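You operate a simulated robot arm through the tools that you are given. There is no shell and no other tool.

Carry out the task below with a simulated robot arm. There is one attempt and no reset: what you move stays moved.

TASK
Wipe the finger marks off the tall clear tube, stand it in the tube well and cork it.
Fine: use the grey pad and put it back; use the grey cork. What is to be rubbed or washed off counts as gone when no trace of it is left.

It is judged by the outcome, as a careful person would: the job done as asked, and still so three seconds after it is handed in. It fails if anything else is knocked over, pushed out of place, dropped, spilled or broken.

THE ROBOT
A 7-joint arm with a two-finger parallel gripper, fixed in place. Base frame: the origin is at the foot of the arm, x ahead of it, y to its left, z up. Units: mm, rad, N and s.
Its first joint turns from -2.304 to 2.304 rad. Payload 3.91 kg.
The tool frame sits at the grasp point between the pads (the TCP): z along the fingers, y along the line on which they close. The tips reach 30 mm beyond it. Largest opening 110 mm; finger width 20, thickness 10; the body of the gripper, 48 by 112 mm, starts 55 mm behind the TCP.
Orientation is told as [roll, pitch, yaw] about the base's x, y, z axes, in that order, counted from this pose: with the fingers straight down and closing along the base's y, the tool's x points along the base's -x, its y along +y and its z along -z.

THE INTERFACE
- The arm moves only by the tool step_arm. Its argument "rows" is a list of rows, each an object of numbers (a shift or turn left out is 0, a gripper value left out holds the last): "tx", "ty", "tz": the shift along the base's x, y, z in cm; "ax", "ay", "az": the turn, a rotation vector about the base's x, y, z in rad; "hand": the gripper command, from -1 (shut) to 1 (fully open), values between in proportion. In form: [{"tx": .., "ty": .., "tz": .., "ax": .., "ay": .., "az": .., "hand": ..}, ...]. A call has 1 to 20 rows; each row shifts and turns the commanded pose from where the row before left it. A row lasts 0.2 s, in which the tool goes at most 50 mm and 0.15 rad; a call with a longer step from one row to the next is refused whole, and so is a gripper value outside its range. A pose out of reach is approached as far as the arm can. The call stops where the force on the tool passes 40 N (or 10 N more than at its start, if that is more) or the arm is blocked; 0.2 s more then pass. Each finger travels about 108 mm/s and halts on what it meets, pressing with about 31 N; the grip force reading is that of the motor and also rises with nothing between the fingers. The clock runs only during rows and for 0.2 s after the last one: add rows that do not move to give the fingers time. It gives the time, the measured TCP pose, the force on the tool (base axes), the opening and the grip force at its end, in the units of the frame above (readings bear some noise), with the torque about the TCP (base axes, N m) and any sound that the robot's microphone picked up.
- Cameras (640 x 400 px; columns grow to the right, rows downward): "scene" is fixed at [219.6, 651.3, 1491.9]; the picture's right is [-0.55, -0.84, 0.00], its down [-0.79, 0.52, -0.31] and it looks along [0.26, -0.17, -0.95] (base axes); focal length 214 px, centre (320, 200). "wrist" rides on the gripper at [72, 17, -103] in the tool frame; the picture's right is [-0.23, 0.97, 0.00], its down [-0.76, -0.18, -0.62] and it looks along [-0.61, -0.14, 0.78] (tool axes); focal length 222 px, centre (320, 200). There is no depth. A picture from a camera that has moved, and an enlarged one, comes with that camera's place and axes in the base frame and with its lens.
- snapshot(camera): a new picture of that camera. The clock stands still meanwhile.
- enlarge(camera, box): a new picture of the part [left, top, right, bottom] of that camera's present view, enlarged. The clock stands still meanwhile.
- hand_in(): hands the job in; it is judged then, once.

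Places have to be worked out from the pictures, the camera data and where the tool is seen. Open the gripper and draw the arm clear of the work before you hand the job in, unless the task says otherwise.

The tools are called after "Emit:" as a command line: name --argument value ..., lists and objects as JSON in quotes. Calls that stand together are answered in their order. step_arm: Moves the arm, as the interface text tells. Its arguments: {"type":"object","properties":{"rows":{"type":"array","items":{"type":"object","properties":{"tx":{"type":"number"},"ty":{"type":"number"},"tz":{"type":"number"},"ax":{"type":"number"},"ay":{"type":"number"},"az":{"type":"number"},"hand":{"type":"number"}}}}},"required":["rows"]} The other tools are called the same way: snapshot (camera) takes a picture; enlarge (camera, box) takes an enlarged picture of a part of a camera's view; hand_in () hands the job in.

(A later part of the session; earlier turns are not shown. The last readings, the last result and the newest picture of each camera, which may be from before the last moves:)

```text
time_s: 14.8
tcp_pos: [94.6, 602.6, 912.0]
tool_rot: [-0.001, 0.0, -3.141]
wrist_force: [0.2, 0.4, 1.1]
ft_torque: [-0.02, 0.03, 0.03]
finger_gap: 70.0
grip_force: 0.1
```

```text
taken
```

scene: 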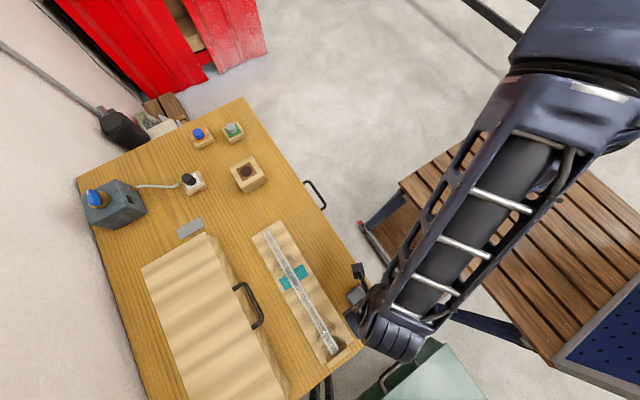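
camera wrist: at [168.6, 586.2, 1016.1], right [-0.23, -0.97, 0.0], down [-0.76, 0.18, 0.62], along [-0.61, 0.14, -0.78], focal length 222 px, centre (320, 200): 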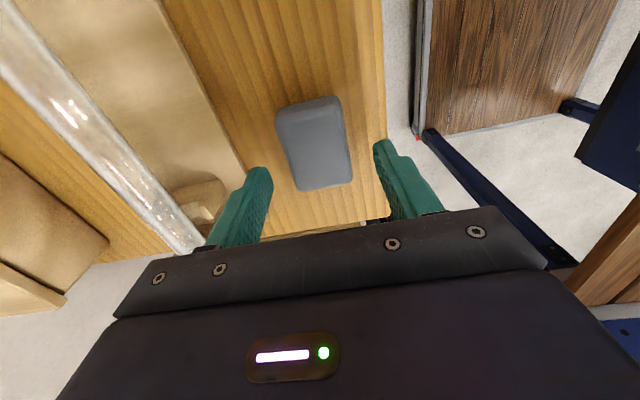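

I check the alignment of the fingers around the pad with an enlarged view.

Emit:
enlarge --camera "wrist" --box '[230, 80, 422, 200]'

```text
3.33 times, centred on (326, 140) of wrist
camera zoom: at [168.6, 586.2, 1016.1], right [-0.23, -0.97, 0.0], down [-0.76, 0.18, 0.62], along [-0.61, 0.14, -0.78], focal length 740 px, centre (300, 400)
```

zoom: 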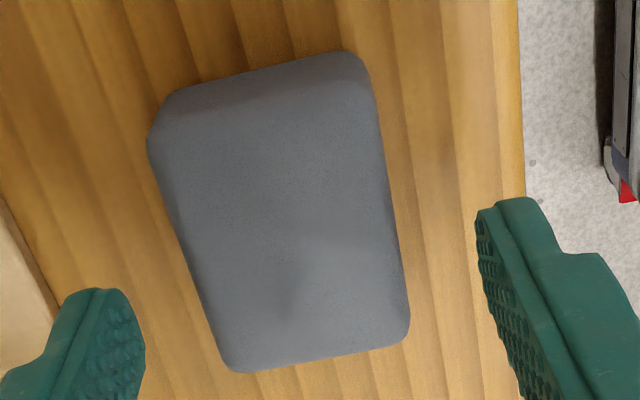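

The pad is centred at about (94.2, 604.8), between the fingers. I lower to TCP z≈880, which grips the upper 15 mm of the pad and leaves ~10 mm below the tips, and then close.

Emit:
step_arm --rows '[{"tx": -0.15, "ty": 0.15, "tz": -1.2}, {"tz": -1.0}, {"tz": -1.0}, {}]'

Emit:
enlarge --camera "wrist" --box '[230, 80, 422, 200]'

```text
time_s: 15.8
tcp_pos: [95.7, 604.4, 879.0]
tool_rot: [0.0, 0.001, -3.141]
wrist_force: [-0.5, 0.3, 4.3]
ft_torque: [-0.01, 0.01, -0.06]
finger_gap: 69.8
grip_force: 0.0
```

```text
3.33 times, centred on (326, 140) of wrist
camera zoom: at [168.8, 587.5, 983.4], right [-0.23, -0.97, 0.0], down [-0.76, 0.18, 0.62], along [-0.61, 0.14, -0.78], focal length 740 px, centre (300, 400)
```

zoom: 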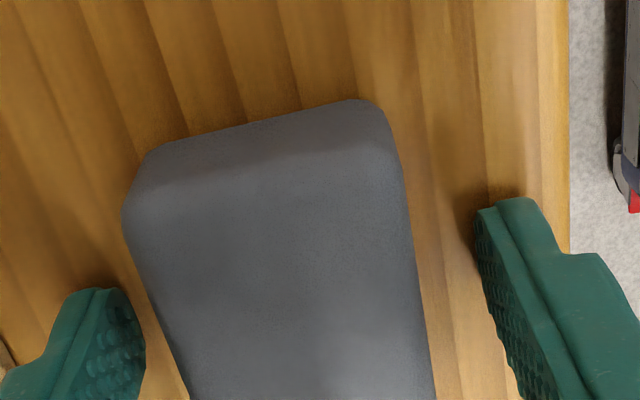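

The force shows a slight upward 4 N, so the tips may be just touching the table. I hold still and re-read before closing.

Emit:
step_arm --rows '[{}]'

Emit:
snapshot --camera "wrist"

```text
time_s: 16.2
tcp_pos: [95.7, 604.4, 880.2]
tool_rot: [0.0, -0.001, -3.142]
wrist_force: [-1.3, -0.2, 2.9]
ft_torque: [-0.01, -0.01, -0.03]
finger_gap: 69.5
grip_force: 0.1
```

```text
taken
camera wrist: at [168.8, 587.5, 983.4], right [-0.23, -0.97, 0.0], down [-0.76, 0.18, 0.62], along [-0.61, 0.14, -0.78], focal length 222 px, centre (320, 200)
```

wrist: 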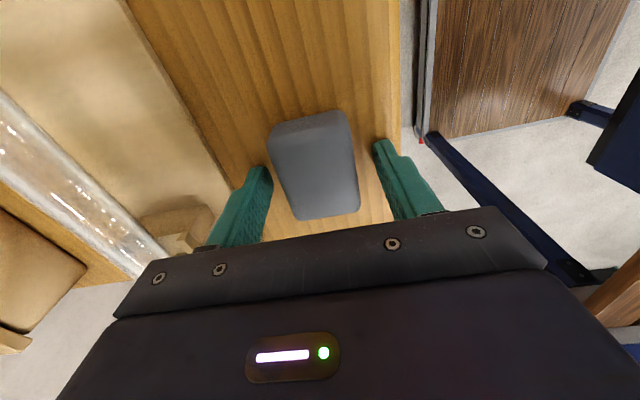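

I raise 8 mm to see whether the upward force disappears, which would show where the table surface is.

Emit:
step_arm --rows '[{"tz": 0.8}, {}]'

```text
time_s: 16.8
tcp_pos: [97.8, 604.2, 888.0]
tool_rot: [0.0, 0.0, -3.141]
wrist_force: [-0.9, 0.0, 0.1]
ft_torque: [0.05, 0.0, 0.03]
finger_gap: 69.9
grip_force: 0.0
```

No force now, so the table surface is at z≈850 and the tips are ~8 mm above it. That's a good grip height for the pad, so I close the fingers here.

Emit:
step_arm --rows '[{"hand": -1}, {"hand": -1}, {"hand": -1}, {"hand": -1}]'

Emit:
enlarge --camera "wrist" --box '[230, 80, 422, 200]'

```text
time_s: 17.8
tcp_pos: [97.4, 605.7, 887.5]
tool_rot: [-0.001, 0.002, -3.142]
wrist_force: [-1.1, 0.2, 1.1]
ft_torque: [-0.02, 0.0, 0.01]
finger_gap: 43.8
grip_force: 31.2
```

```text
3.33 times, centred on (326, 140) of wrist
camera zoom: at [170.0, 587.7, 991.1], right [-0.23, -0.97, 0.0], down [-0.76, 0.18, 0.62], along [-0.61, 0.14, -0.78], focal length 740 px, centre (300, 400)
```

zoom: 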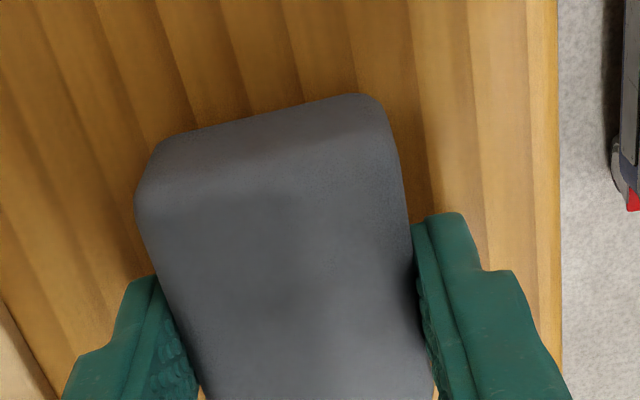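

The pad is gripped (gap 43.8 mm, 31 N). I noted the return pose: TCP ≈ (98.0, 604.9, 888). I lift it and carry it over the marked section of the tube.

Emit:
step_arm --rows '[{"tz": 3}, {"tz": 3}, {"tz": 2.7}, {"tx": 3.3, "ty": 2.3}, {"tx": 3.3, "ty": 2.3}, {"tx": 3.3, "ty": 2.3}, {"tx": 3.3, "ty": 2.3}, {"tx": 3.3, "ty": 2.3}, {}]'

Emit:
snapshot --camera "wrist"

Emit:
snapshot --camera "scene"

```text
time_s: 19.8
tcp_pos: [261.5, 720.6, 978.5]
tool_rot: [0.001, 0.0, -3.142]
wrist_force: [-0.2, 0.2, 0.7]
ft_torque: [0.02, -0.01, 0.02]
finger_gap: 43.6
grip_force: 30.5
```

```text
taken
camera wrist: at [334.0, 703.7, 1081.5], right [-0.23, -0.97, 0.0], down [-0.76, 0.18, 0.62], along [-0.61, 0.14, -0.78], focal length 222 px, centre (320, 200)
```

wrist: 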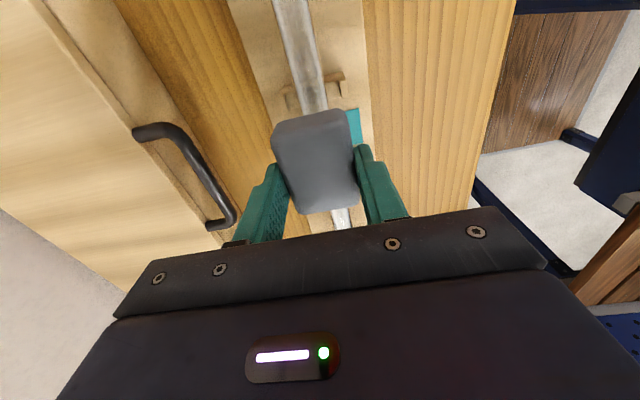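

```text
taken
```

scene: 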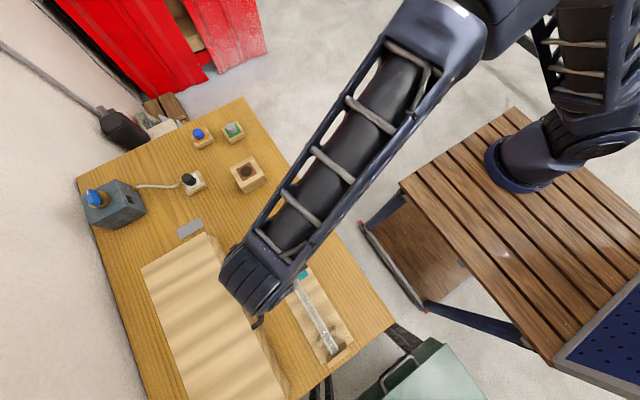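

The tube runs right under the pad (y≈719–721). I shift slightly toward +x to begin the stroke and lower to just above the tube.

Emit:
step_arm --rows '[{"tx": 1.5}, {"tz": -1.2}, {"tz": -1.0}, {}]'

Emit:
step_arm --rows '[{"tz": -0.2}, {}]'

Emit:
step_arm --rows '[{"tz": -0.2}, {}]'

Emit:
step_arm --rows '[{"tz": -0.2}, {}]'

```text
time_s: 20.8
tcp_pos: [275.6, 721.6, 954.7]
tool_rot: [0.0, 0.001, -3.142]
wrist_force: [0.0, -0.5, -0.9]
ft_torque: [-0.02, 0.02, -0.01]
finger_gap: 43.6
grip_force: 30.8
```

```text
time_s: 21.4
tcp_pos: [275.3, 720.3, 951.9]
tool_rot: [0.0, 0.0, -3.141]
wrist_force: [0.0, -0.2, -0.6]
ft_torque: [0.01, 0.06, 0.02]
finger_gap: 43.6
grip_force: 31.7
```

```text
time_s: 22.0
tcp_pos: [275.8, 721.0, 950.0]
tool_rot: [0.0, -0.001, -3.141]
wrist_force: [0.3, 0.5, -1.0]
ft_torque: [0.02, 0.0, -0.01]
finger_gap: 43.6
grip_force: 30.3
```

```text
time_s: 22.6
tcp_pos: [275.0, 721.3, 948.2]
tool_rot: [-0.001, 0.0, -3.141]
wrist_force: [0.5, 0.1, -0.7]
ft_torque: [0.02, 0.05, 0.03]
finger_gap: 44.0
grip_force: 31.2
```

No contact yet with the pad's underside at ~z=910. I continue down in 2 mm steps, watching the force.

Emit:
step_arm --rows '[{"tz": -0.2}, {}]'

Emit:
step_arm --rows '[{"tz": -0.2}, {}]'

Emit:
step_arm --rows '[{"tz": -0.1}, {}]'

```text
time_s: 23.2
tcp_pos: [275.9, 721.2, 946.7]
tool_rot: [-0.002, -0.001, -3.141]
wrist_force: [-0.6, -2.2, 18.0]
ft_torque: [-0.1, 0.02, -0.05]
finger_gap: 43.6
grip_force: 31.4
```

```text
time_s: 23.7
tcp_pos: [275.7, 721.7, 946.5]
tool_rot: [-0.003, 0.0, -3.141]
wrist_force: [-2.2, -2.1, 10.5]
ft_torque: [-0.09, 0.04, 0.01]
finger_gap: 43.7
grip_force: 31.4
stopped in row 2: the force on the tool passed its limit at 41 N (the readings are from after the stop); the commanded pose is now the measured one
```

```text
time_s: 24.3
tcp_pos: [274.6, 720.9, 946.9]
tool_rot: [-0.008, -0.001, -3.141]
wrist_force: [2.4, -4.3, 33.2]
ft_torque: [-0.18, -0.01, 0.02]
finger_gap: 43.8
grip_force: 31.0
```

Contact with the tube top is at TCP z≈946.7, so the tube top is at z≈908. It's pressing at 33 N, more than needed, so I ease up 1 mm before stroking.

Emit:
step_arm --rows '[{"tz": 0.1}, {}]'

```text
time_s: 24.9
tcp_pos: [274.9, 720.9, 945.6]
tool_rot: [-0.005, 0.0, -3.14]
wrist_force: [2.2, -1.9, 28.6]
ft_torque: [-0.13, -0.08, 0.02]
finger_gap: 43.9
grip_force: 30.9
```

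Emit:
step_arm --rows '[{"tz": 0.1}, {}]'

```text
time_s: 25.5
tcp_pos: [275.6, 720.5, 945.7]
tool_rot: [-0.004, 0.0, -3.14]
wrist_force: [0.0, 0.1, 12.4]
ft_torque: [-0.06, -0.02, -0.03]
finger_gap: 43.8
grip_force: 31.2
```

Pressing at a light 12 N now. I stroke toward −x, toward the end stop, across the marked section.

Emit:
step_arm --rows '[{"tx": -0.8}, {"tx": -0.8}, {"tx": -0.8}, {"tx": -0.8}, {"tx": -0.8}, {"tx": -0.8}, {"tx": -0.8}, {"tx": -0.8}, {"tx": -0.8}, {"tx": -0.8}, {"tx": -0.8}]'

Emit:
snapshot --camera "wrist"

Emit:
snapshot --camera "scene"

```text
time_s: 27.9
tcp_pos: [187.1, 720.4, 946.0]
tool_rot: [-0.005, 0.0, -3.142]
wrist_force: [0.4, 0.3, -0.3]
ft_torque: [-0.01, 0.0, 0.03]
finger_gap: 43.9
grip_force: 31.0
```

```text
taken
camera wrist: at [259.4, 704.0, 1050.2], right [-0.23, -0.97, 0.0], down [-0.76, 0.17, 0.62], along [-0.61, 0.14, -0.78], focal length 222 px, centre (320, 200)
```

wrist: 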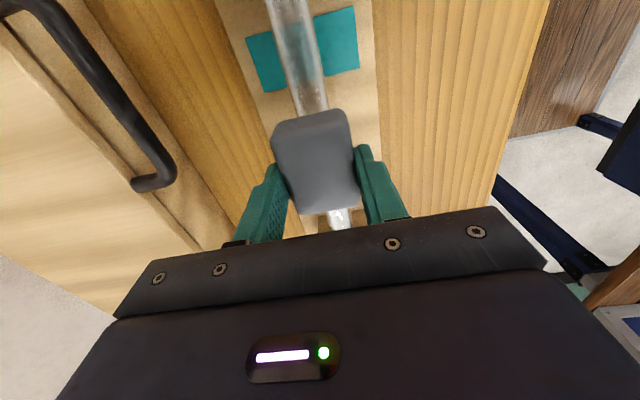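

```text
taken
```

scene: 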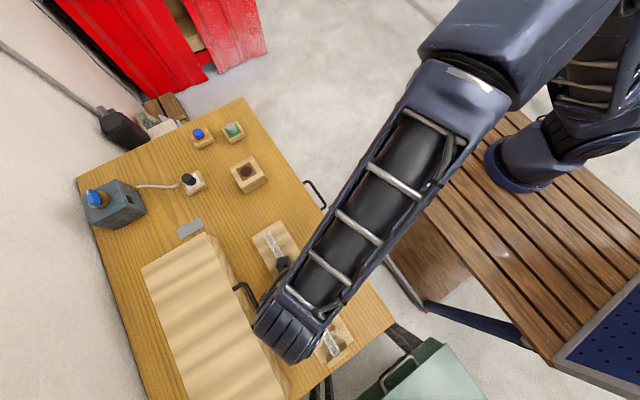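

Force dropped to ~0 by the end of the stroke, so contact was lost somewhere. I check the wiped region in close-up.

Emit:
enlarge --camera "wrist" --box '[250, 20, 350, 110]'

Emit:
enlarge --camera "wrist" --box '[250, 0, 330, 50]'

```text
4.44 times, centred on (300, 65) of wrist
camera zoom: at [259.4, 704.0, 1050.2], right [-0.23, -0.97, 0.0], down [-0.76, 0.17, 0.62], along [-0.61, 0.14, -0.78], focal length 987 px, centre (409, 800)
```

zoom: 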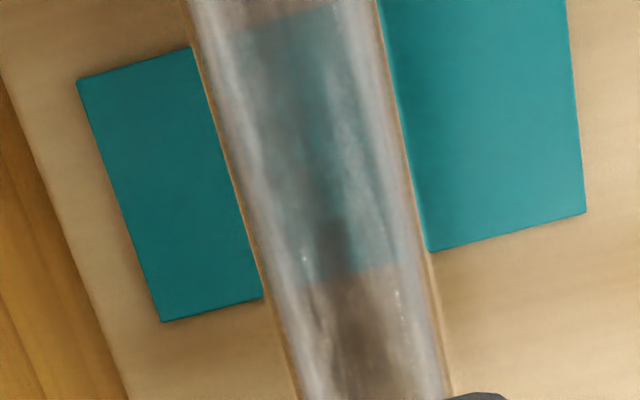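

```text
8.00 times, centred on (290, 25) of wrist
camera zoom: at [259.4, 704.0, 1050.2], right [-0.23, -0.97, 0.0], down [-0.76, 0.17, 0.62], along [-0.61, 0.14, -0.78], focal length 1777 px, centre (560, 1600)
```

zoom: 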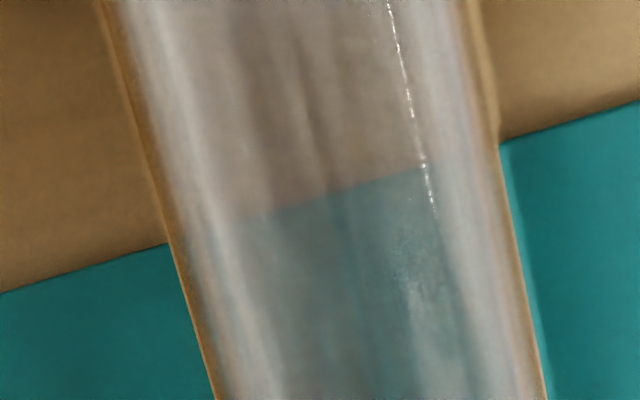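

Dark reflections of the hand make this view hard to judge. I'll do more strokes with steadier pressure and then check from the unobstructed scene camera. First I re-establish contact here.

Emit:
step_arm --rows '[{"tz": -0.1}, {}]'

Emit:
step_arm --rows '[{"tz": -0.1}, {}]'

```text
time_s: 28.5
tcp_pos: [186.1, 722.0, 945.4]
tool_rot: [-0.007, -0.001, -3.142]
wrist_force: [0.6, 0.5, 11.3]
ft_torque: [-0.01, -0.01, 0.03]
finger_gap: 43.7
grip_force: 31.0
```

```text
time_s: 29.1
tcp_pos: [187.0, 721.4, 946.4]
tool_rot: [-0.006, -0.002, -3.142]
wrist_force: [-0.5, -0.1, 27.6]
ft_torque: [-0.08, 0.01, 0.0]
finger_gap: 44.0
grip_force: 31.3
```

I lift, return to the +x side of the mark, press again, and make a second stroke toward −x in shorter segments so I can watch the force.

Emit:
step_arm --rows '[{"tz": 1.0}, {"tx": 4.4}, {"tx": 4.4}, {"tz": -0.8}, {"tz": -0.15}, {}]'

Emit:
step_arm --rows '[{"tz": -0.05}, {}]'

```text
time_s: 30.5
tcp_pos: [273.3, 720.3, 945.6]
tool_rot: [-0.005, 0.0, -3.143]
wrist_force: [0.2, -1.0, 5.3]
ft_torque: [-0.03, 0.01, -0.02]
finger_gap: 43.9
grip_force: 30.5
```

```text
time_s: 31.1
tcp_pos: [274.2, 720.7, 946.7]
tool_rot: [-0.003, 0.0, -3.141]
wrist_force: [-0.7, 0.7, 21.7]
ft_torque: [-0.03, 0.04, -0.04]
finger_gap: 43.6
grip_force: 31.3
```

Emit:
step_arm --rows '[{"tx": -0.6, "tz": -0.005}, {"tx": -0.6, "tz": -0.005}, {"tx": -0.6, "tz": -0.005}, {"tx": -0.6, "tz": -0.005}]'

Emit:
step_arm --rows '[{"tx": -0.6, "tz": -0.005}, {"tx": -0.6, "tz": -0.005}, {"tx": -0.6, "tz": -0.005}, {"tx": -0.6, "tz": -0.005}]'

Emit:
step_arm --rows '[{"tx": -0.6, "tz": -0.005}, {"tx": -0.6, "tz": -0.005}, {"tx": -0.6, "tz": -0.005}, {"tx": -0.6, "tz": -0.005}]'

```text
time_s: 31.9
tcp_pos: [262.9, 721.6, 945.8]
tool_rot: [-0.005, 0.004, 3.14]
wrist_force: [2.3, -2.1, 8.3]
ft_torque: [-0.07, 0.1, 0.01]
finger_gap: 43.9
grip_force: 31.4
stopped in row 3: the force on the tool passed its limit at 41 N (the readings are from after the stop); the commanded pose is now the measured one
```

```text
time_s: 32.9
tcp_pos: [239.3, 720.5, 944.9]
tool_rot: [-0.009, 0.004, 3.138]
wrist_force: [15.8, -0.7, 21.4]
ft_torque: [-0.04, -0.33, -0.01]
finger_gap: 43.6
grip_force: 31.2
```

```text
time_s: 33.9
tcp_pos: [214.6, 721.0, 945.2]
tool_rot: [-0.004, 0.004, 3.14]
wrist_force: [14.7, -0.2, 21.6]
ft_torque: [-0.05, -0.36, 0.01]
finger_gap: 43.7
grip_force: 31.1
```

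Good steady rubbing contact now (≈21 N normal, 15 N drag). I finish the stroke and lift off.

Emit:
step_arm --rows '[{"tx": -0.6}, {"tx": -0.6}, {"tx": -0.6}, {"tx": -0.6}]'

Emit:
step_arm --rows '[{"tz": 1.0}, {"tx": 4.4, "tz": 1}, {"tx": 4.4}, {}]'

Emit:
snapshot --camera "wrist"

```text
time_s: 34.9
tcp_pos: [189.8, 720.8, 945.4]
tool_rot: [-0.005, 0.003, 3.141]
wrist_force: [13.7, 0.3, 21.6]
ft_torque: [-0.04, -0.29, -0.03]
finger_gap: 43.8
grip_force: 31.3
```

```text
time_s: 35.9
tcp_pos: [279.1, 723.9, 963.6]
tool_rot: [-0.006, 0.002, 3.14]
wrist_force: [0.2, -0.6, -0.7]
ft_torque: [0.0, 0.01, 0.01]
finger_gap: 43.9
grip_force: 31.2
```

```text
taken
camera wrist: at [351.3, 705.6, 1068.5], right [-0.23, -0.97, 0.0], down [-0.76, 0.18, 0.62], along [-0.61, 0.15, -0.78], focal length 222 px, centre (320, 200)
```

wrist: 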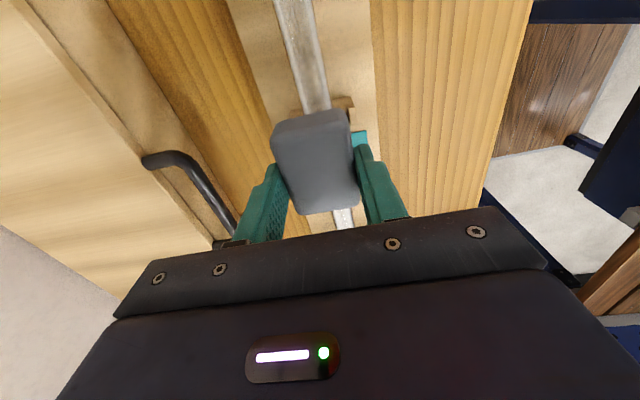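

Now I retract the arm, still holding the pad, so the scene camera can see whether the marks are gone.

Emit:
step_arm --rows '[{"tz": 3}, {"tx": 2.2, "ty": -4, "tz": 1}, {"tx": 2.2, "ty": -4, "tz": 1}, {"tx": 2.2, "ty": -4, "tz": 1}, {"tx": 2.2, "ty": -4, "tz": 1}, {"tx": 2.2, "ty": -4, "tz": 1}, {"tx": 2.2, "ty": -4, "tz": 1}, {}]'

Emit:
enlarge --camera "scene" --box '[278, 265, 310, 285]'

Emit:
enlarge --camera "scene" --box '[274, 250, 306, 270]'

Emit:
enlarge --camera "scene" --box '[286, 280, 318, 300]'

Emit:
enlarge --camera "scene" --box '[230, 200, 400, 370]'

```text
time_s: 37.7
tcp_pos: [412.0, 482.7, 1052.0]
tool_rot: [-0.005, 0.002, 3.14]
wrist_force: [0.1, 0.7, 0.2]
ft_torque: [-0.01, 0.0, 0.01]
finger_gap: 43.9
grip_force: 31.0
```

```text
16.00 times, centred on (294, 275) of scene
camera zoom: at [219.6, 651.3, 1491.9], right [-0.55, -0.84, 0.0], down [-0.79, 0.52, -0.31], along [0.26, -0.17, -0.95], focal length 3432 px, centre (736, -1000)
```

zoom: 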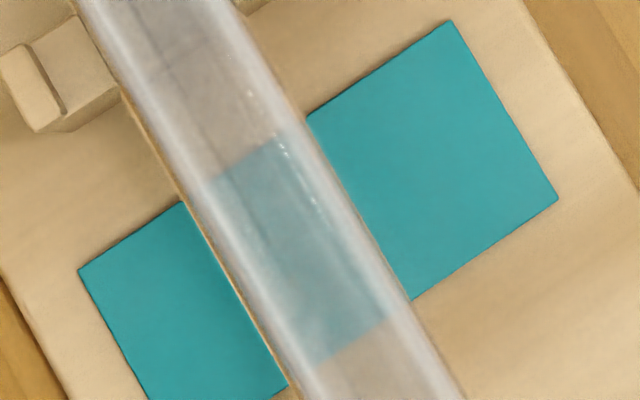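

```text
16.00 times, centred on (290, 260) of scene
camera zoom: at [219.6, 651.3, 1491.9], right [-0.55, -0.84, 0.0], down [-0.79, 0.52, -0.31], along [0.26, -0.17, -0.95], focal length 3432 px, centre (800, -760)
```

zoom: 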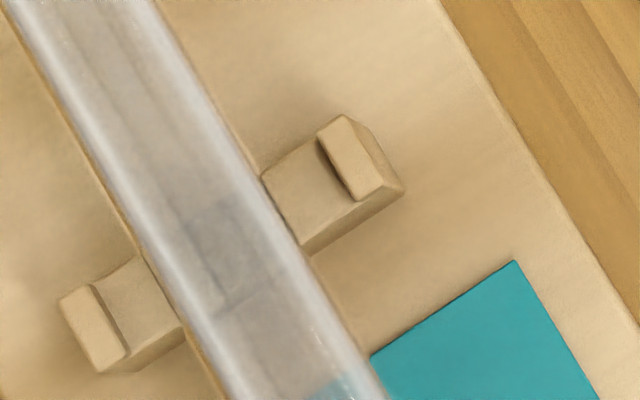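

```text
16.00 times, centred on (302, 290) of scene
camera zoom: at [219.6, 651.3, 1491.9], right [-0.55, -0.84, 0.0], down [-0.79, 0.52, -0.31], along [0.26, -0.17, -0.95], focal length 3432 px, centre (608, -1240)
```

zoom: 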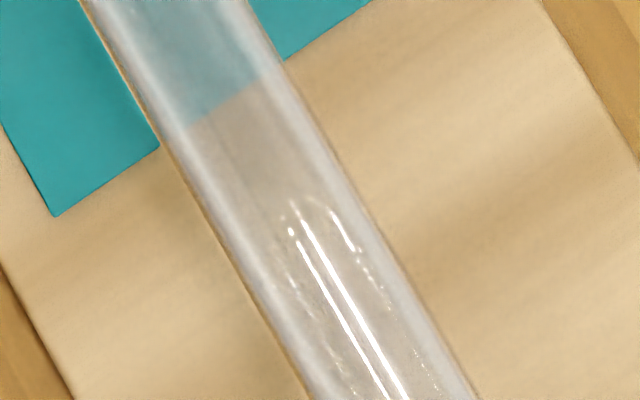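

```text
2.35 times, centred on (315, 285) of scene
camera zoom: at [219.6, 651.3, 1491.9], right [-0.55, -0.84, 0.0], down [-0.79, 0.52, -0.31], along [0.26, -0.17, -0.95], focal length 505 px, centre (332, 0)
```

zoom: 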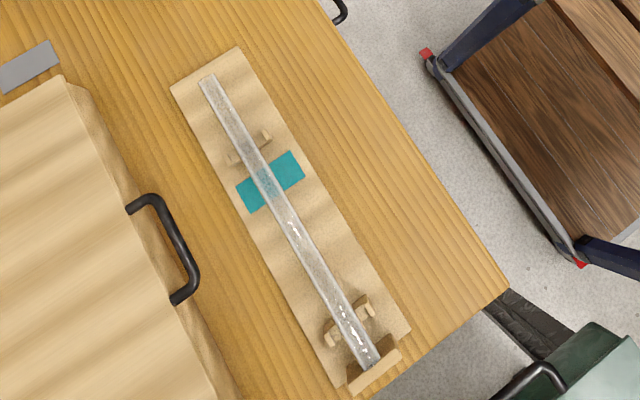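

The brown smear over the teal is gone or nearly so. I zoom harder for any remaining trace there and along the rest of the tube.

Emit:
enlarge --camera "scene" --box '[288, 271, 304, 281]'

Emit:
enlarge --camera "scene" --box '[290, 277, 306, 287]'

Emit:
enlarge --camera "scene" --box '[284, 262, 300, 272]'

Emit:
enlarge --camera "scene" --box '[296, 300, 328, 320]'

Emit:
enlarge --camera "scene" --box '[306, 320, 338, 340]'

Emit:
enlarge --camera "scene" --box '[258, 228, 290, 248]'

```text
16.00 times, centred on (296, 276) of scene
camera zoom: at [219.6, 651.3, 1491.9], right [-0.55, -0.84, 0.0], down [-0.79, 0.52, -0.31], along [0.26, -0.17, -0.95], focal length 3432 px, centre (704, -1016)
```

zoom: 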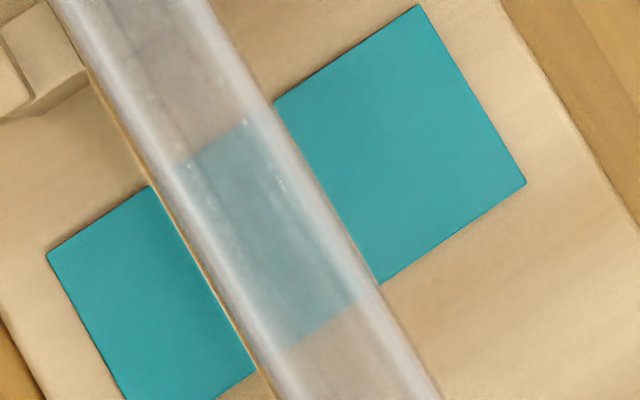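

```text
16.00 times, centred on (298, 282) of scene
camera zoom: at [219.6, 651.3, 1491.9], right [-0.55, -0.84, 0.0], down [-0.79, 0.52, -0.31], along [0.26, -0.17, -0.95], focal length 3432 px, centre (672, -1112)
```

zoom: 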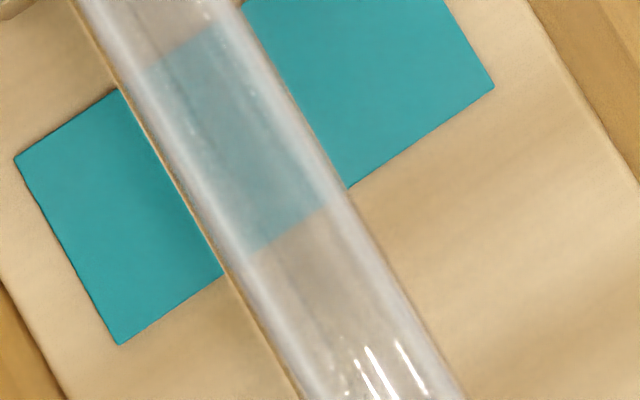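

```text
16.00 times, centred on (292, 267) of scene
camera zoom: at [219.6, 651.3, 1491.9], right [-0.55, -0.84, 0.0], down [-0.79, 0.52, -0.31], along [0.26, -0.17, -0.95], focal length 3432 px, centre (768, -872)
```

zoom: 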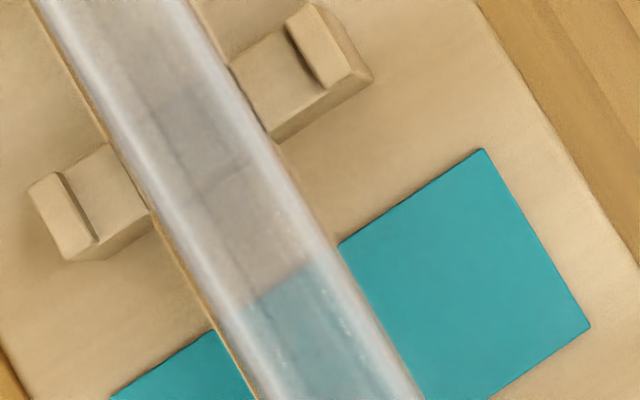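

```text
16.00 times, centred on (312, 310) of scene
camera zoom: at [219.6, 651.3, 1491.9], right [-0.55, -0.84, 0.0], down [-0.79, 0.52, -0.31], along [0.26, -0.17, -0.95], focal length 3432 px, centre (448, -1560)
```

zoom: 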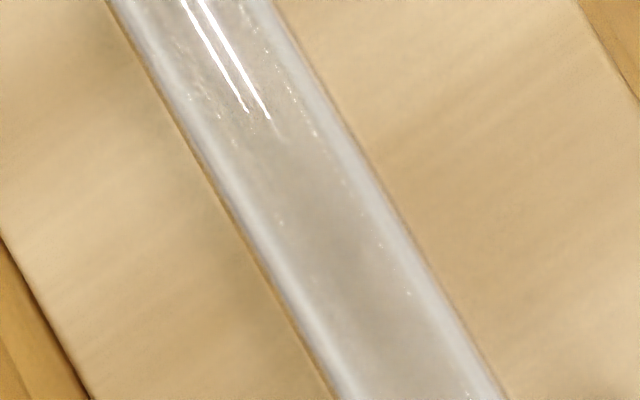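

```text
16.00 times, centred on (322, 330) of scene
camera zoom: at [219.6, 651.3, 1491.9], right [-0.55, -0.84, 0.0], down [-0.79, 0.52, -0.31], along [0.26, -0.17, -0.95], focal length 3432 px, centre (288, -1880)
```

zoom: 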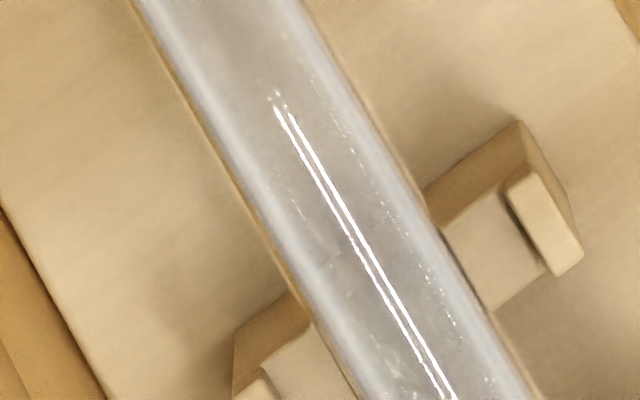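

```text
16.00 times, centred on (274, 238) of scene
camera zoom: at [219.6, 651.3, 1491.9], right [-0.55, -0.84, 0.0], down [-0.79, 0.52, -0.31], along [0.26, -0.17, -0.95], focal length 3432 px, centre (1056, -408)
```

zoom: 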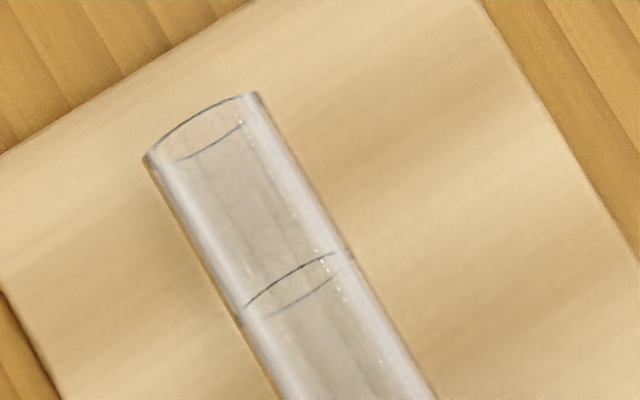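

From the scene camera the tube now looks uniformly clear, and it slid only a few mm toward the stop. To be sure no faint trace remains, I'll go back for two more light strokes.

Emit:
step_arm --rows '[{"tx": -2.2, "ty": 4, "tz": -1}, {"tx": -2.2, "ty": 4, "tz": -1}, {"tx": -2.2, "ty": 4, "tz": -1}, {"tx": -2.2, "ty": 4, "tz": -1}, {"tx": -2.2, "ty": 4, "tz": -1}, {"tx": -2.2, "ty": 3.8, "tz": -1}, {"tz": -3}, {"ax": 0.005}]'

Emit:
step_arm --rows '[{"tz": -1.2}, {"tz": -0.5}, {}]'

```text
time_s: 39.5
tcp_pos: [278.3, 717.6, 965.1]
tool_rot: [-0.011, 0.002, 3.14]
wrist_force: [-0.6, 0.8, -0.8]
ft_torque: [0.02, -0.04, -0.01]
finger_gap: 43.8
grip_force: 31.2
```

```text
time_s: 40.3
tcp_pos: [278.5, 718.4, 947.7]
tool_rot: [-0.01, 0.001, 3.139]
wrist_force: [0.1, -0.1, 0.1]
ft_torque: [0.03, -0.01, -0.01]
finger_gap: 43.6
grip_force: 30.8
```

Emit:
step_arm --rows '[{"ty": 0.25, "ax": -0.01}, {"tz": -0.2}, {}]'

Emit:
step_arm --rows '[{"tz": -0.1}, {}]'

```text
time_s: 41.1
tcp_pos: [278.5, 721.9, 945.7]
tool_rot: [-0.001, 0.002, 3.14]
wrist_force: [0.0, -0.6, -0.5]
ft_torque: [-0.01, -0.03, -0.02]
finger_gap: 43.8
grip_force: 31.2
```

```text
time_s: 41.7
tcp_pos: [278.6, 721.7, 944.2]
tool_rot: [-0.001, 0.001, 3.141]
wrist_force: [-0.5, -0.8, 8.1]
ft_torque: [-0.04, 0.14, 0.01]
finger_gap: 43.7
grip_force: 31.4
```

Emit:
step_arm --rows '[{"tz": -0.04}, {"tx": -0.6}, {"tx": -0.6}, {"tx": -0.6}, {"tx": -0.6}]'

Emit:
step_arm --rows '[{"tx": -0.6}, {"tx": -0.6}, {"tx": -0.6}, {"tx": -0.6}, {"tx": -0.6}, {"tx": -0.6}]'

Emit:
step_arm --rows '[{"tx": -0.6}, {"tx": -0.6}, {"tx": -0.6}, {"tx": -0.6}]'

```text
time_s: 42.9
tcp_pos: [256.2, 721.1, 944.7]
tool_rot: [-0.002, 0.003, 3.138]
wrist_force: [22.1, -0.9, 30.3]
ft_torque: [-0.08, -0.45, 0.04]
finger_gap: 43.6
grip_force: 30.6
```

```text
time_s: 44.3
tcp_pos: [216.8, 719.1, 944.2]
tool_rot: [0.0, 0.003, 3.14]
wrist_force: [13.0, 0.4, 21.3]
ft_torque: [0.01, -0.33, 0.03]
finger_gap: 43.7
grip_force: 31.1
```

```text
time_s: 45.3
tcp_pos: [196.1, 721.9, 942.9]
tool_rot: [0.0, 0.0, 3.139]
wrist_force: [18.2, -1.6, 28.3]
ft_torque: [-0.06, -0.36, 0.02]
finger_gap: 43.7
grip_force: 30.9
```

A good full stroke at about 20–30 N. One more pass the same way.

Emit:
step_arm --rows '[{"tz": 1.0}, {"tx": 4.2}, {"tx": 4.1}, {"tz": -0.8}, {"tz": -0.15}, {}]'

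Emit:
step_arm --rows '[{"tz": 0.0}, {"tx": -0.6}, {"tx": -0.6}, {"tx": -0.6}, {"tx": -0.6}, {"tx": -0.6}]'

Emit:
step_arm --rows '[{"tx": -0.6}, {"tx": -0.6}, {"tx": -0.6}, {"tx": -0.6}, {"tx": -0.6}, {"tx": -0.6}]'

Emit:
step_arm --rows '[{"tx": -0.6}, {"tx": -0.6}, {"tx": -0.6}]'

```text
time_s: 46.7
tcp_pos: [279.8, 723.4, 945.0]
tool_rot: [0.001, 0.003, 3.139]
wrist_force: [-0.4, 0.0, 0.9]
ft_torque: [-0.01, 0.06, -0.04]
finger_gap: 43.6
grip_force: 31.3
```

```text
time_s: 48.1
tcp_pos: [247.7, 721.3, 944.9]
tool_rot: [-0.001, 0.001, 3.139]
wrist_force: [4.4, -0.3, 7.0]
ft_torque: [-0.02, -0.01, 0.02]
finger_gap: 43.7
grip_force: 30.9
```

```text
time_s: 49.5
tcp_pos: [213.8, 722.2, 944.1]
tool_rot: [-0.001, 0.002, 3.141]
wrist_force: [10.8, 0.5, 14.0]
ft_torque: [-0.04, -0.23, 0.04]
finger_gap: 43.6
grip_force: 31.3
```

```text
time_s: 50.3
tcp_pos: [192.3, 721.1, 944.1]
tool_rot: [-0.001, 0.002, 3.138]
wrist_force: [9.2, 0.4, 13.4]
ft_torque: [-0.04, -0.17, 0.0]
finger_gap: 43.8
grip_force: 30.9
```

I lift off and look at the wiped section with the wrist camera before carrying the pad back.

Emit:
step_arm --rows '[{"tz": 1.5}, {"tz": 2.0}, {}]'

Emit:
snapshot --camera "wrist"

Emit:
enlarge --camera "wrist" --box '[250, 20, 350, 110]'

```text
time_s: 51.1
tcp_pos: [194.3, 722.4, 978.9]
tool_rot: [0.001, 0.0, 3.14]
wrist_force: [-0.6, 0.7, -0.9]
ft_torque: [-0.01, -0.01, 0.03]
finger_gap: 43.3
grip_force: 31.0
```

```text
taken
camera wrist: at [267.5, 704.1, 1082.5], right [-0.23, -0.97, 0.0], down [-0.76, 0.18, 0.62], along [-0.6, 0.14, -0.78], focal length 222 px, centre (320, 200)
```

wrist: 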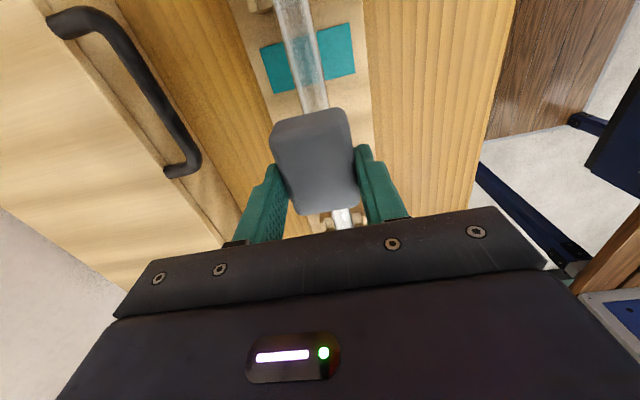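

```text
4.44 times, centred on (300, 65) of wrist
camera zoom: at [267.5, 704.1, 1082.5], right [-0.23, -0.97, 0.0], down [-0.76, 0.18, 0.62], along [-0.6, 0.14, -0.78], focal length 987 px, centre (409, 800)
```

zoom: 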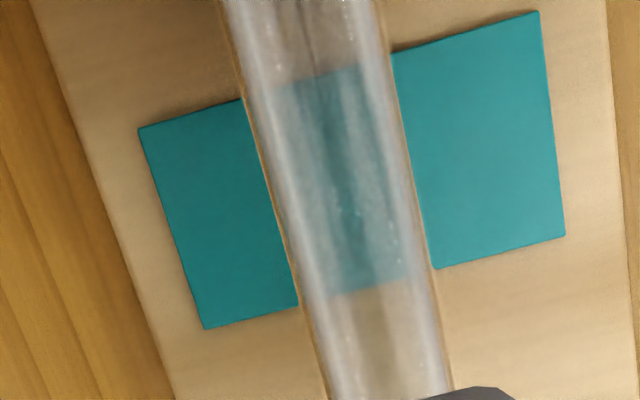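

The brownish smear no longer shows over the teal; only ordinary reflections remain. I carry the pad back above its original spot.

Emit:
step_arm --rows '[{"tx": -2.44, "ty": -2.91}, {"tx": -2.44, "ty": -2.91}, {"tx": -2.44, "ty": -2.91}, {"tx": -2.43, "ty": -2.91}, {}, {}]'

Emit:
enlarge --camera "wrist" --box '[230, 80, 422, 200]'

```text
time_s: 52.5
tcp_pos: [95.8, 603.0, 978.6]
tool_rot: [0.002, 0.003, 3.139]
wrist_force: [-0.8, -0.3, 0.5]
ft_torque: [-0.03, 0.02, -0.05]
finger_gap: 43.5
grip_force: 31.2
```

```text
3.33 times, centred on (326, 140) of wrist
camera zoom: at [168.5, 585.1, 1081.5], right [-0.23, -0.97, 0.0], down [-0.76, 0.18, 0.62], along [-0.6, 0.14, -0.78], focal length 740 px, centre (300, 400)
```

zoom: 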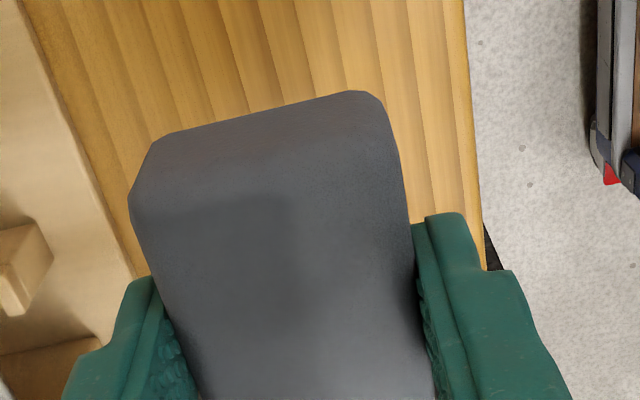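

The pad is offset from the pick-up pose by about (−1.5, −2.6) mm. I correct that and lower toward the table, reading the force for the last few mm.

Emit:
step_arm --rows '[{"tx": 0.15, "ty": 0.26, "tz": -2.5}, {"tz": -2.5}, {"tz": -2.5}, {"tz": -1.2}, {}]'

Emit:
step_arm --rows '[{"tz": -0.2}, {}]'

```text
time_s: 53.7
tcp_pos: [101.4, 607.1, 891.8]
tool_rot: [0.002, 0.003, 3.139]
wrist_force: [0.3, -0.3, -0.3]
ft_torque: [-0.01, 0.01, 0.0]
finger_gap: 43.7
grip_force: 30.5
```

```text
time_s: 54.3
tcp_pos: [100.5, 606.7, 889.0]
tool_rot: [-0.002, 0.002, 3.139]
wrist_force: [0.1, 0.0, 0.1]
ft_torque: [-0.01, 0.02, -0.01]
finger_gap: 43.7
grip_force: 31.0
```

Emit:
enlarge --camera "wrist" --box '[230, 80, 422, 200]'

```text
3.33 times, centred on (326, 140) of wrist
camera zoom: at [172.3, 589.6, 993.0], right [-0.23, -0.97, 0.0], down [-0.76, 0.18, 0.62], along [-0.6, 0.14, -0.78], focal length 740 px, centre (300, 400)
```

zoom: 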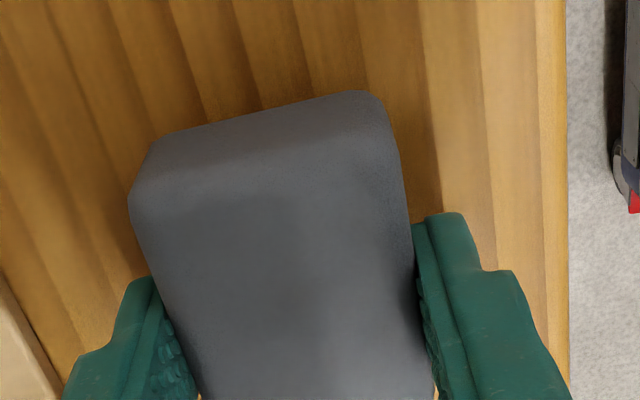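

Compared with the pick-up camera pose, I'm +2.3 mm in x, +1.9 in y and +1.9 in z. I correct this and set the pad down.

Emit:
step_arm --rows '[{"tx": -0.23, "ty": -0.19}, {"tz": -0.2}, {}]'

Emit:
step_arm --rows '[{"tz": -0.1}, {}]'

```text
time_s: 55.1
tcp_pos: [96.0, 604.6, 888.6]
tool_rot: [0.001, 0.003, 3.14]
wrist_force: [0.5, 0.2, -0.6]
ft_torque: [0.01, 0.01, -0.01]
finger_gap: 43.7
grip_force: 30.5
```

```text
time_s: 55.7
tcp_pos: [97.5, 605.4, 887.9]
tool_rot: [0.001, 0.002, 3.141]
wrist_force: [-0.1, 0.3, -0.9]
ft_torque: [0.01, 0.01, 0.03]
finger_gap: 43.6
grip_force: 31.1
```

Emit:
step_arm --rows '[{"tz": -0.1}, {}]'

Emit:
step_arm --rows '[{"tz": -0.1}, {}]'

```text
time_s: 56.3
tcp_pos: [96.3, 605.7, 887.3]
tool_rot: [0.0, 0.001, 3.139]
wrist_force: [-0.6, 0.2, -0.1]
ft_torque: [-0.04, 0.02, 0.0]
finger_gap: 43.5
grip_force: 31.0
```

```text
time_s: 56.9
tcp_pos: [97.0, 606.0, 885.9]
tool_rot: [-0.001, 0.003, 3.141]
wrist_force: [-0.2, -0.3, 0.2]
ft_torque: [-0.02, -0.01, 0.01]
finger_gap: 43.7
grip_force: 30.7
```

No contact yet; the pad was pushed a couple of mm up in the fingers during rubbing. I continue in 1 mm steps.

Emit:
step_arm --rows '[{"tz": -0.1}, {}]'

Emit:
step_arm --rows '[{"tz": -0.1}, {}]'

```text
time_s: 57.5
tcp_pos: [96.1, 606.4, 885.8]
tool_rot: [-0.003, 0.002, 3.14]
wrist_force: [2.7, -0.1, 11.6]
ft_torque: [-0.07, 0.12, 0.02]
finger_gap: 43.6
grip_force: 30.9
```

```text
time_s: 58.1
tcp_pos: [95.3, 605.6, 885.6]
tool_rot: [-0.001, 0.003, 3.14]
wrist_force: [7.1, -2.6, 30.9]
ft_torque: [-0.18, -0.14, -0.01]
finger_gap: 43.9
grip_force: 31.2
```

The pad is on the table. I relieve the pressure, open to ~70 mm, and lift clear.

Emit:
step_arm --rows '[{"tz": 0.15}, {}, {"hand": 0.27}, {"hand": 0.27}, {"hand": 0.27}]'

Emit:
step_arm --rows '[{"tz": 2}, {"tz": 3}, {"tz": 4}, {}]'

Emit:
snapshot --camera "wrist"

Emit:
snapshot --camera "scene"

```text
time_s: 59.3
tcp_pos: [96.8, 605.5, 886.4]
tool_rot: [-0.001, 0.002, 3.14]
wrist_force: [-0.4, -0.2, 0.3]
ft_torque: [0.01, 0.0, -0.01]
finger_gap: 69.8
grip_force: 0.1
```

```text
time_s: 60.3
tcp_pos: [98.3, 603.8, 976.3]
tool_rot: [0.0, 0.001, 3.14]
wrist_force: [0.3, -0.2, 0.5]
ft_torque: [0.0, 0.04, 0.01]
finger_gap: 69.9
grip_force: 0.0
```

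```text
taken
camera wrist: at [170.1, 587.0, 1079.4], right [-0.23, -0.97, 0.0], down [-0.76, 0.18, 0.62], along [-0.6, 0.14, -0.78], focal length 222 px, centre (320, 200)
```

wrist: 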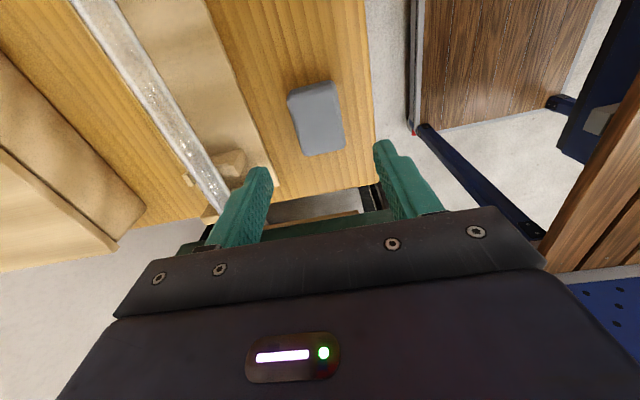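

```text
taken
```

scene: 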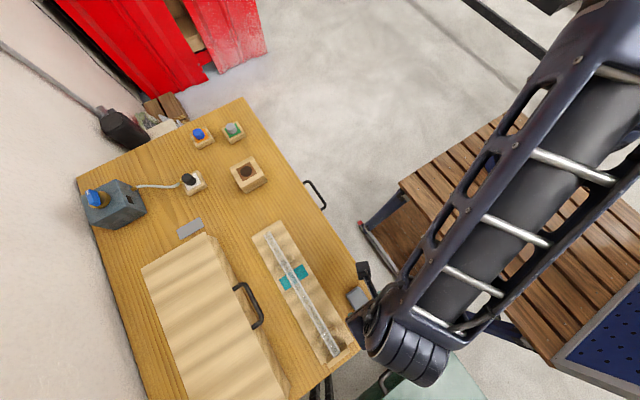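

The pad is back where it was. Next I position the open hand over the middle of the tube (x≈211, y≈721), staying above it, to grip it near its centre of mass.

Emit:
step_arm --rows '[{"tx": 2.82, "ty": 2.92, "hand": 0.27}, {"tx": 2.82, "ty": 2.92}, {"tx": 2.82, "ty": 2.92}, {"tx": 2.82, "ty": 2.92}, {}]'

Emit:
snapshot --camera "wrist"

Emit:
enlarge --camera "wrist" --box '[220, 60, 412, 230]'

```text
time_s: 61.5
tcp_pos: [208.2, 724.2, 973.0]
tool_rot: [0.0, -0.001, 3.139]
wrist_force: [-0.6, 0.5, 0.1]
ft_torque: [0.01, 0.01, 0.01]
finger_gap: 70.0
grip_force: 0.1
```

```text
taken
camera wrist: at [280.5, 706.4, 1076.0], right [-0.23, -0.97, 0.0], down [-0.76, 0.18, 0.62], along [-0.6, 0.14, -0.78], focal length 222 px, centre (320, 200)
```

wrist: 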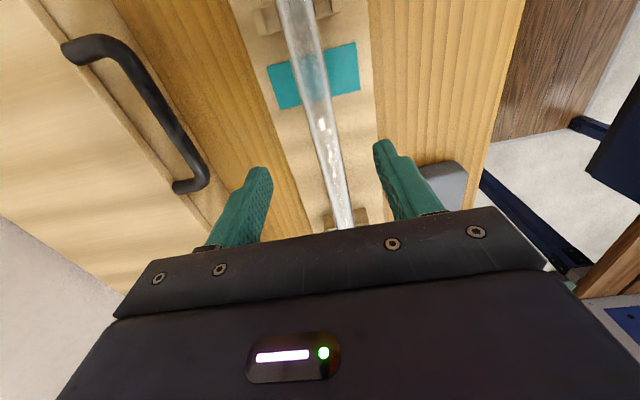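

```text
2.35 times, centred on (316, 145) of wrist
camera zoom: at [280.5, 706.4, 1076.0], right [-0.23, -0.97, 0.0], down [-0.76, 0.18, 0.62], along [-0.6, 0.14, -0.78], focal length 523 px, centre (329, 329)
```

zoom: 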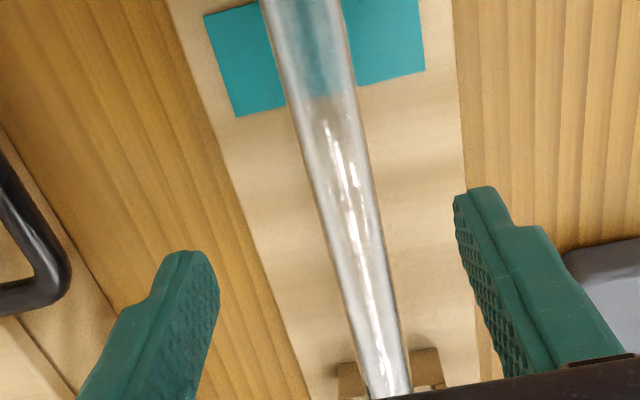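

The tube is between the fingers (axis y≈720–721). I shift 2 mm and lower in stages, checking the force so the tips don't hit the rack plate.

Emit:
step_arm --rows '[{"ty": -0.2}, {"tz": -2}, {"tz": -2}, {"tz": -1.5}, {}]'

Emit:
step_arm --rows '[{"tz": -0.7}, {}]'

Emit:
step_arm --rows '[{"tz": -0.5}, {}]'

Emit:
snapshot --camera "wrist"

```text
time_s: 62.7
tcp_pos: [210.9, 722.1, 918.5]
tool_rot: [0.0, 0.001, 3.14]
wrist_force: [0.1, -0.5, 0.0]
ft_torque: [0.0, 0.01, -0.01]
finger_gap: 69.8
grip_force: 0.0
```

```text
time_s: 63.3
tcp_pos: [209.2, 721.6, 912.5]
tool_rot: [0.0, 0.001, 3.14]
wrist_force: [0.3, -0.6, -0.1]
ft_torque: [0.04, 0.01, 0.01]
finger_gap: 70.2
grip_force: 0.2
```

```text
time_s: 63.9
tcp_pos: [210.3, 720.8, 908.9]
tool_rot: [0.002, 0.002, 3.14]
wrist_force: [0.4, 0.3, -0.7]
ft_torque: [-0.05, -0.02, -0.01]
finger_gap: 69.8
grip_force: 0.1
```

```text
taken
camera wrist: at [282.2, 703.3, 1011.6], right [-0.23, -0.97, 0.0], down [-0.76, 0.18, 0.62], along [-0.6, 0.14, -0.78], focal length 222 px, centre (320, 200)
```

wrist: 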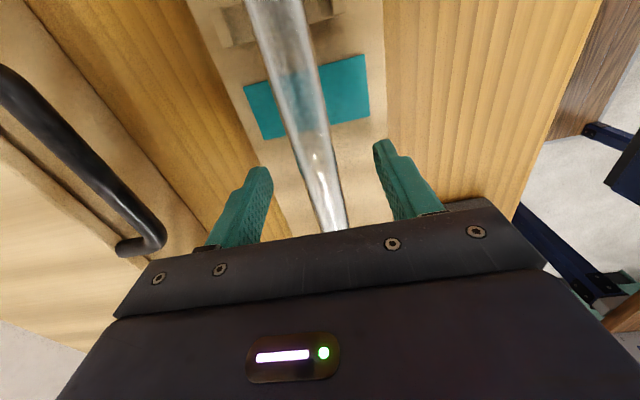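

Emit:
step_arm --rows '[{"tz": -0.4}, {}]'

Emit:
step_arm --rows '[{"tz": -0.4}, {}]'

Emit:
enlarge --camera "wrist" --box '[220, 80, 412, 230]'

```text
time_s: 64.5
tcp_pos: [209.1, 721.0, 903.3]
tool_rot: [0.001, 0.002, 3.141]
wrist_force: [0.4, -0.3, -0.3]
ft_torque: [-0.01, 0.0, 0.01]
finger_gap: 70.1
grip_force: 0.1
```

```text
time_s: 65.1
tcp_pos: [209.9, 721.4, 899.7]
tool_rot: [0.001, 0.001, 3.14]
wrist_force: [0.6, 0.1, -0.1]
ft_torque: [-0.03, 0.02, -0.01]
finger_gap: 69.7
grip_force: 0.1
```

```text
2.67 times, centred on (316, 155) of wrist
camera zoom: at [281.7, 703.2, 1003.4], right [-0.23, -0.97, 0.0], down [-0.76, 0.18, 0.62], along [-0.6, 0.14, -0.78], focal length 592 px, centre (331, 320)
```

zoom: 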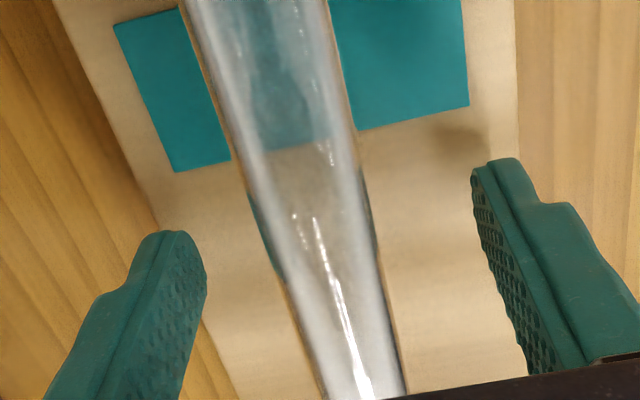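

By projection the tube axis is at y≈720.5, centred between the fingers at about TCP height. I close on it.

Emit:
step_arm --rows '[{"hand": -1}, {"hand": -1}, {"hand": -1}, {"hand": -1}, {"hand": -1}]'

Emit:
enlarge --camera "wrist" --box '[220, 80, 412, 230]'

```text
time_s: 66.3
tcp_pos: [209.2, 721.0, 900.7]
tool_rot: [-0.001, 0.001, 3.141]
wrist_force: [-0.5, -0.7, -0.2]
ft_torque: [-0.01, 0.0, -0.01]
finger_gap: 22.5
grip_force: 30.8
```

```text
2.67 times, centred on (316, 155) of wrist
camera zoom: at [281.7, 703.2, 1003.5], right [-0.23, -0.97, 0.0], down [-0.76, 0.18, 0.62], along [-0.6, 0.14, -0.78], focal length 592 px, centre (331, 320)
```

zoom: 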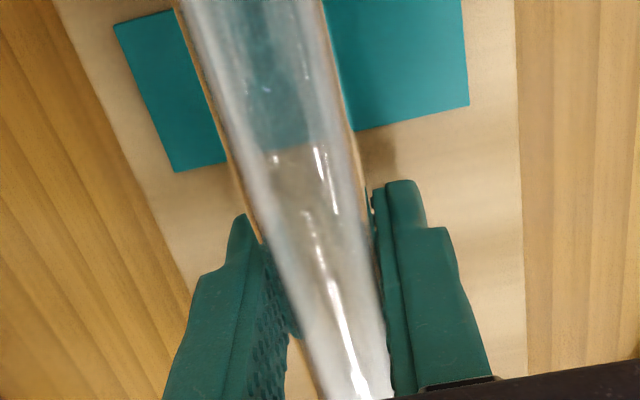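

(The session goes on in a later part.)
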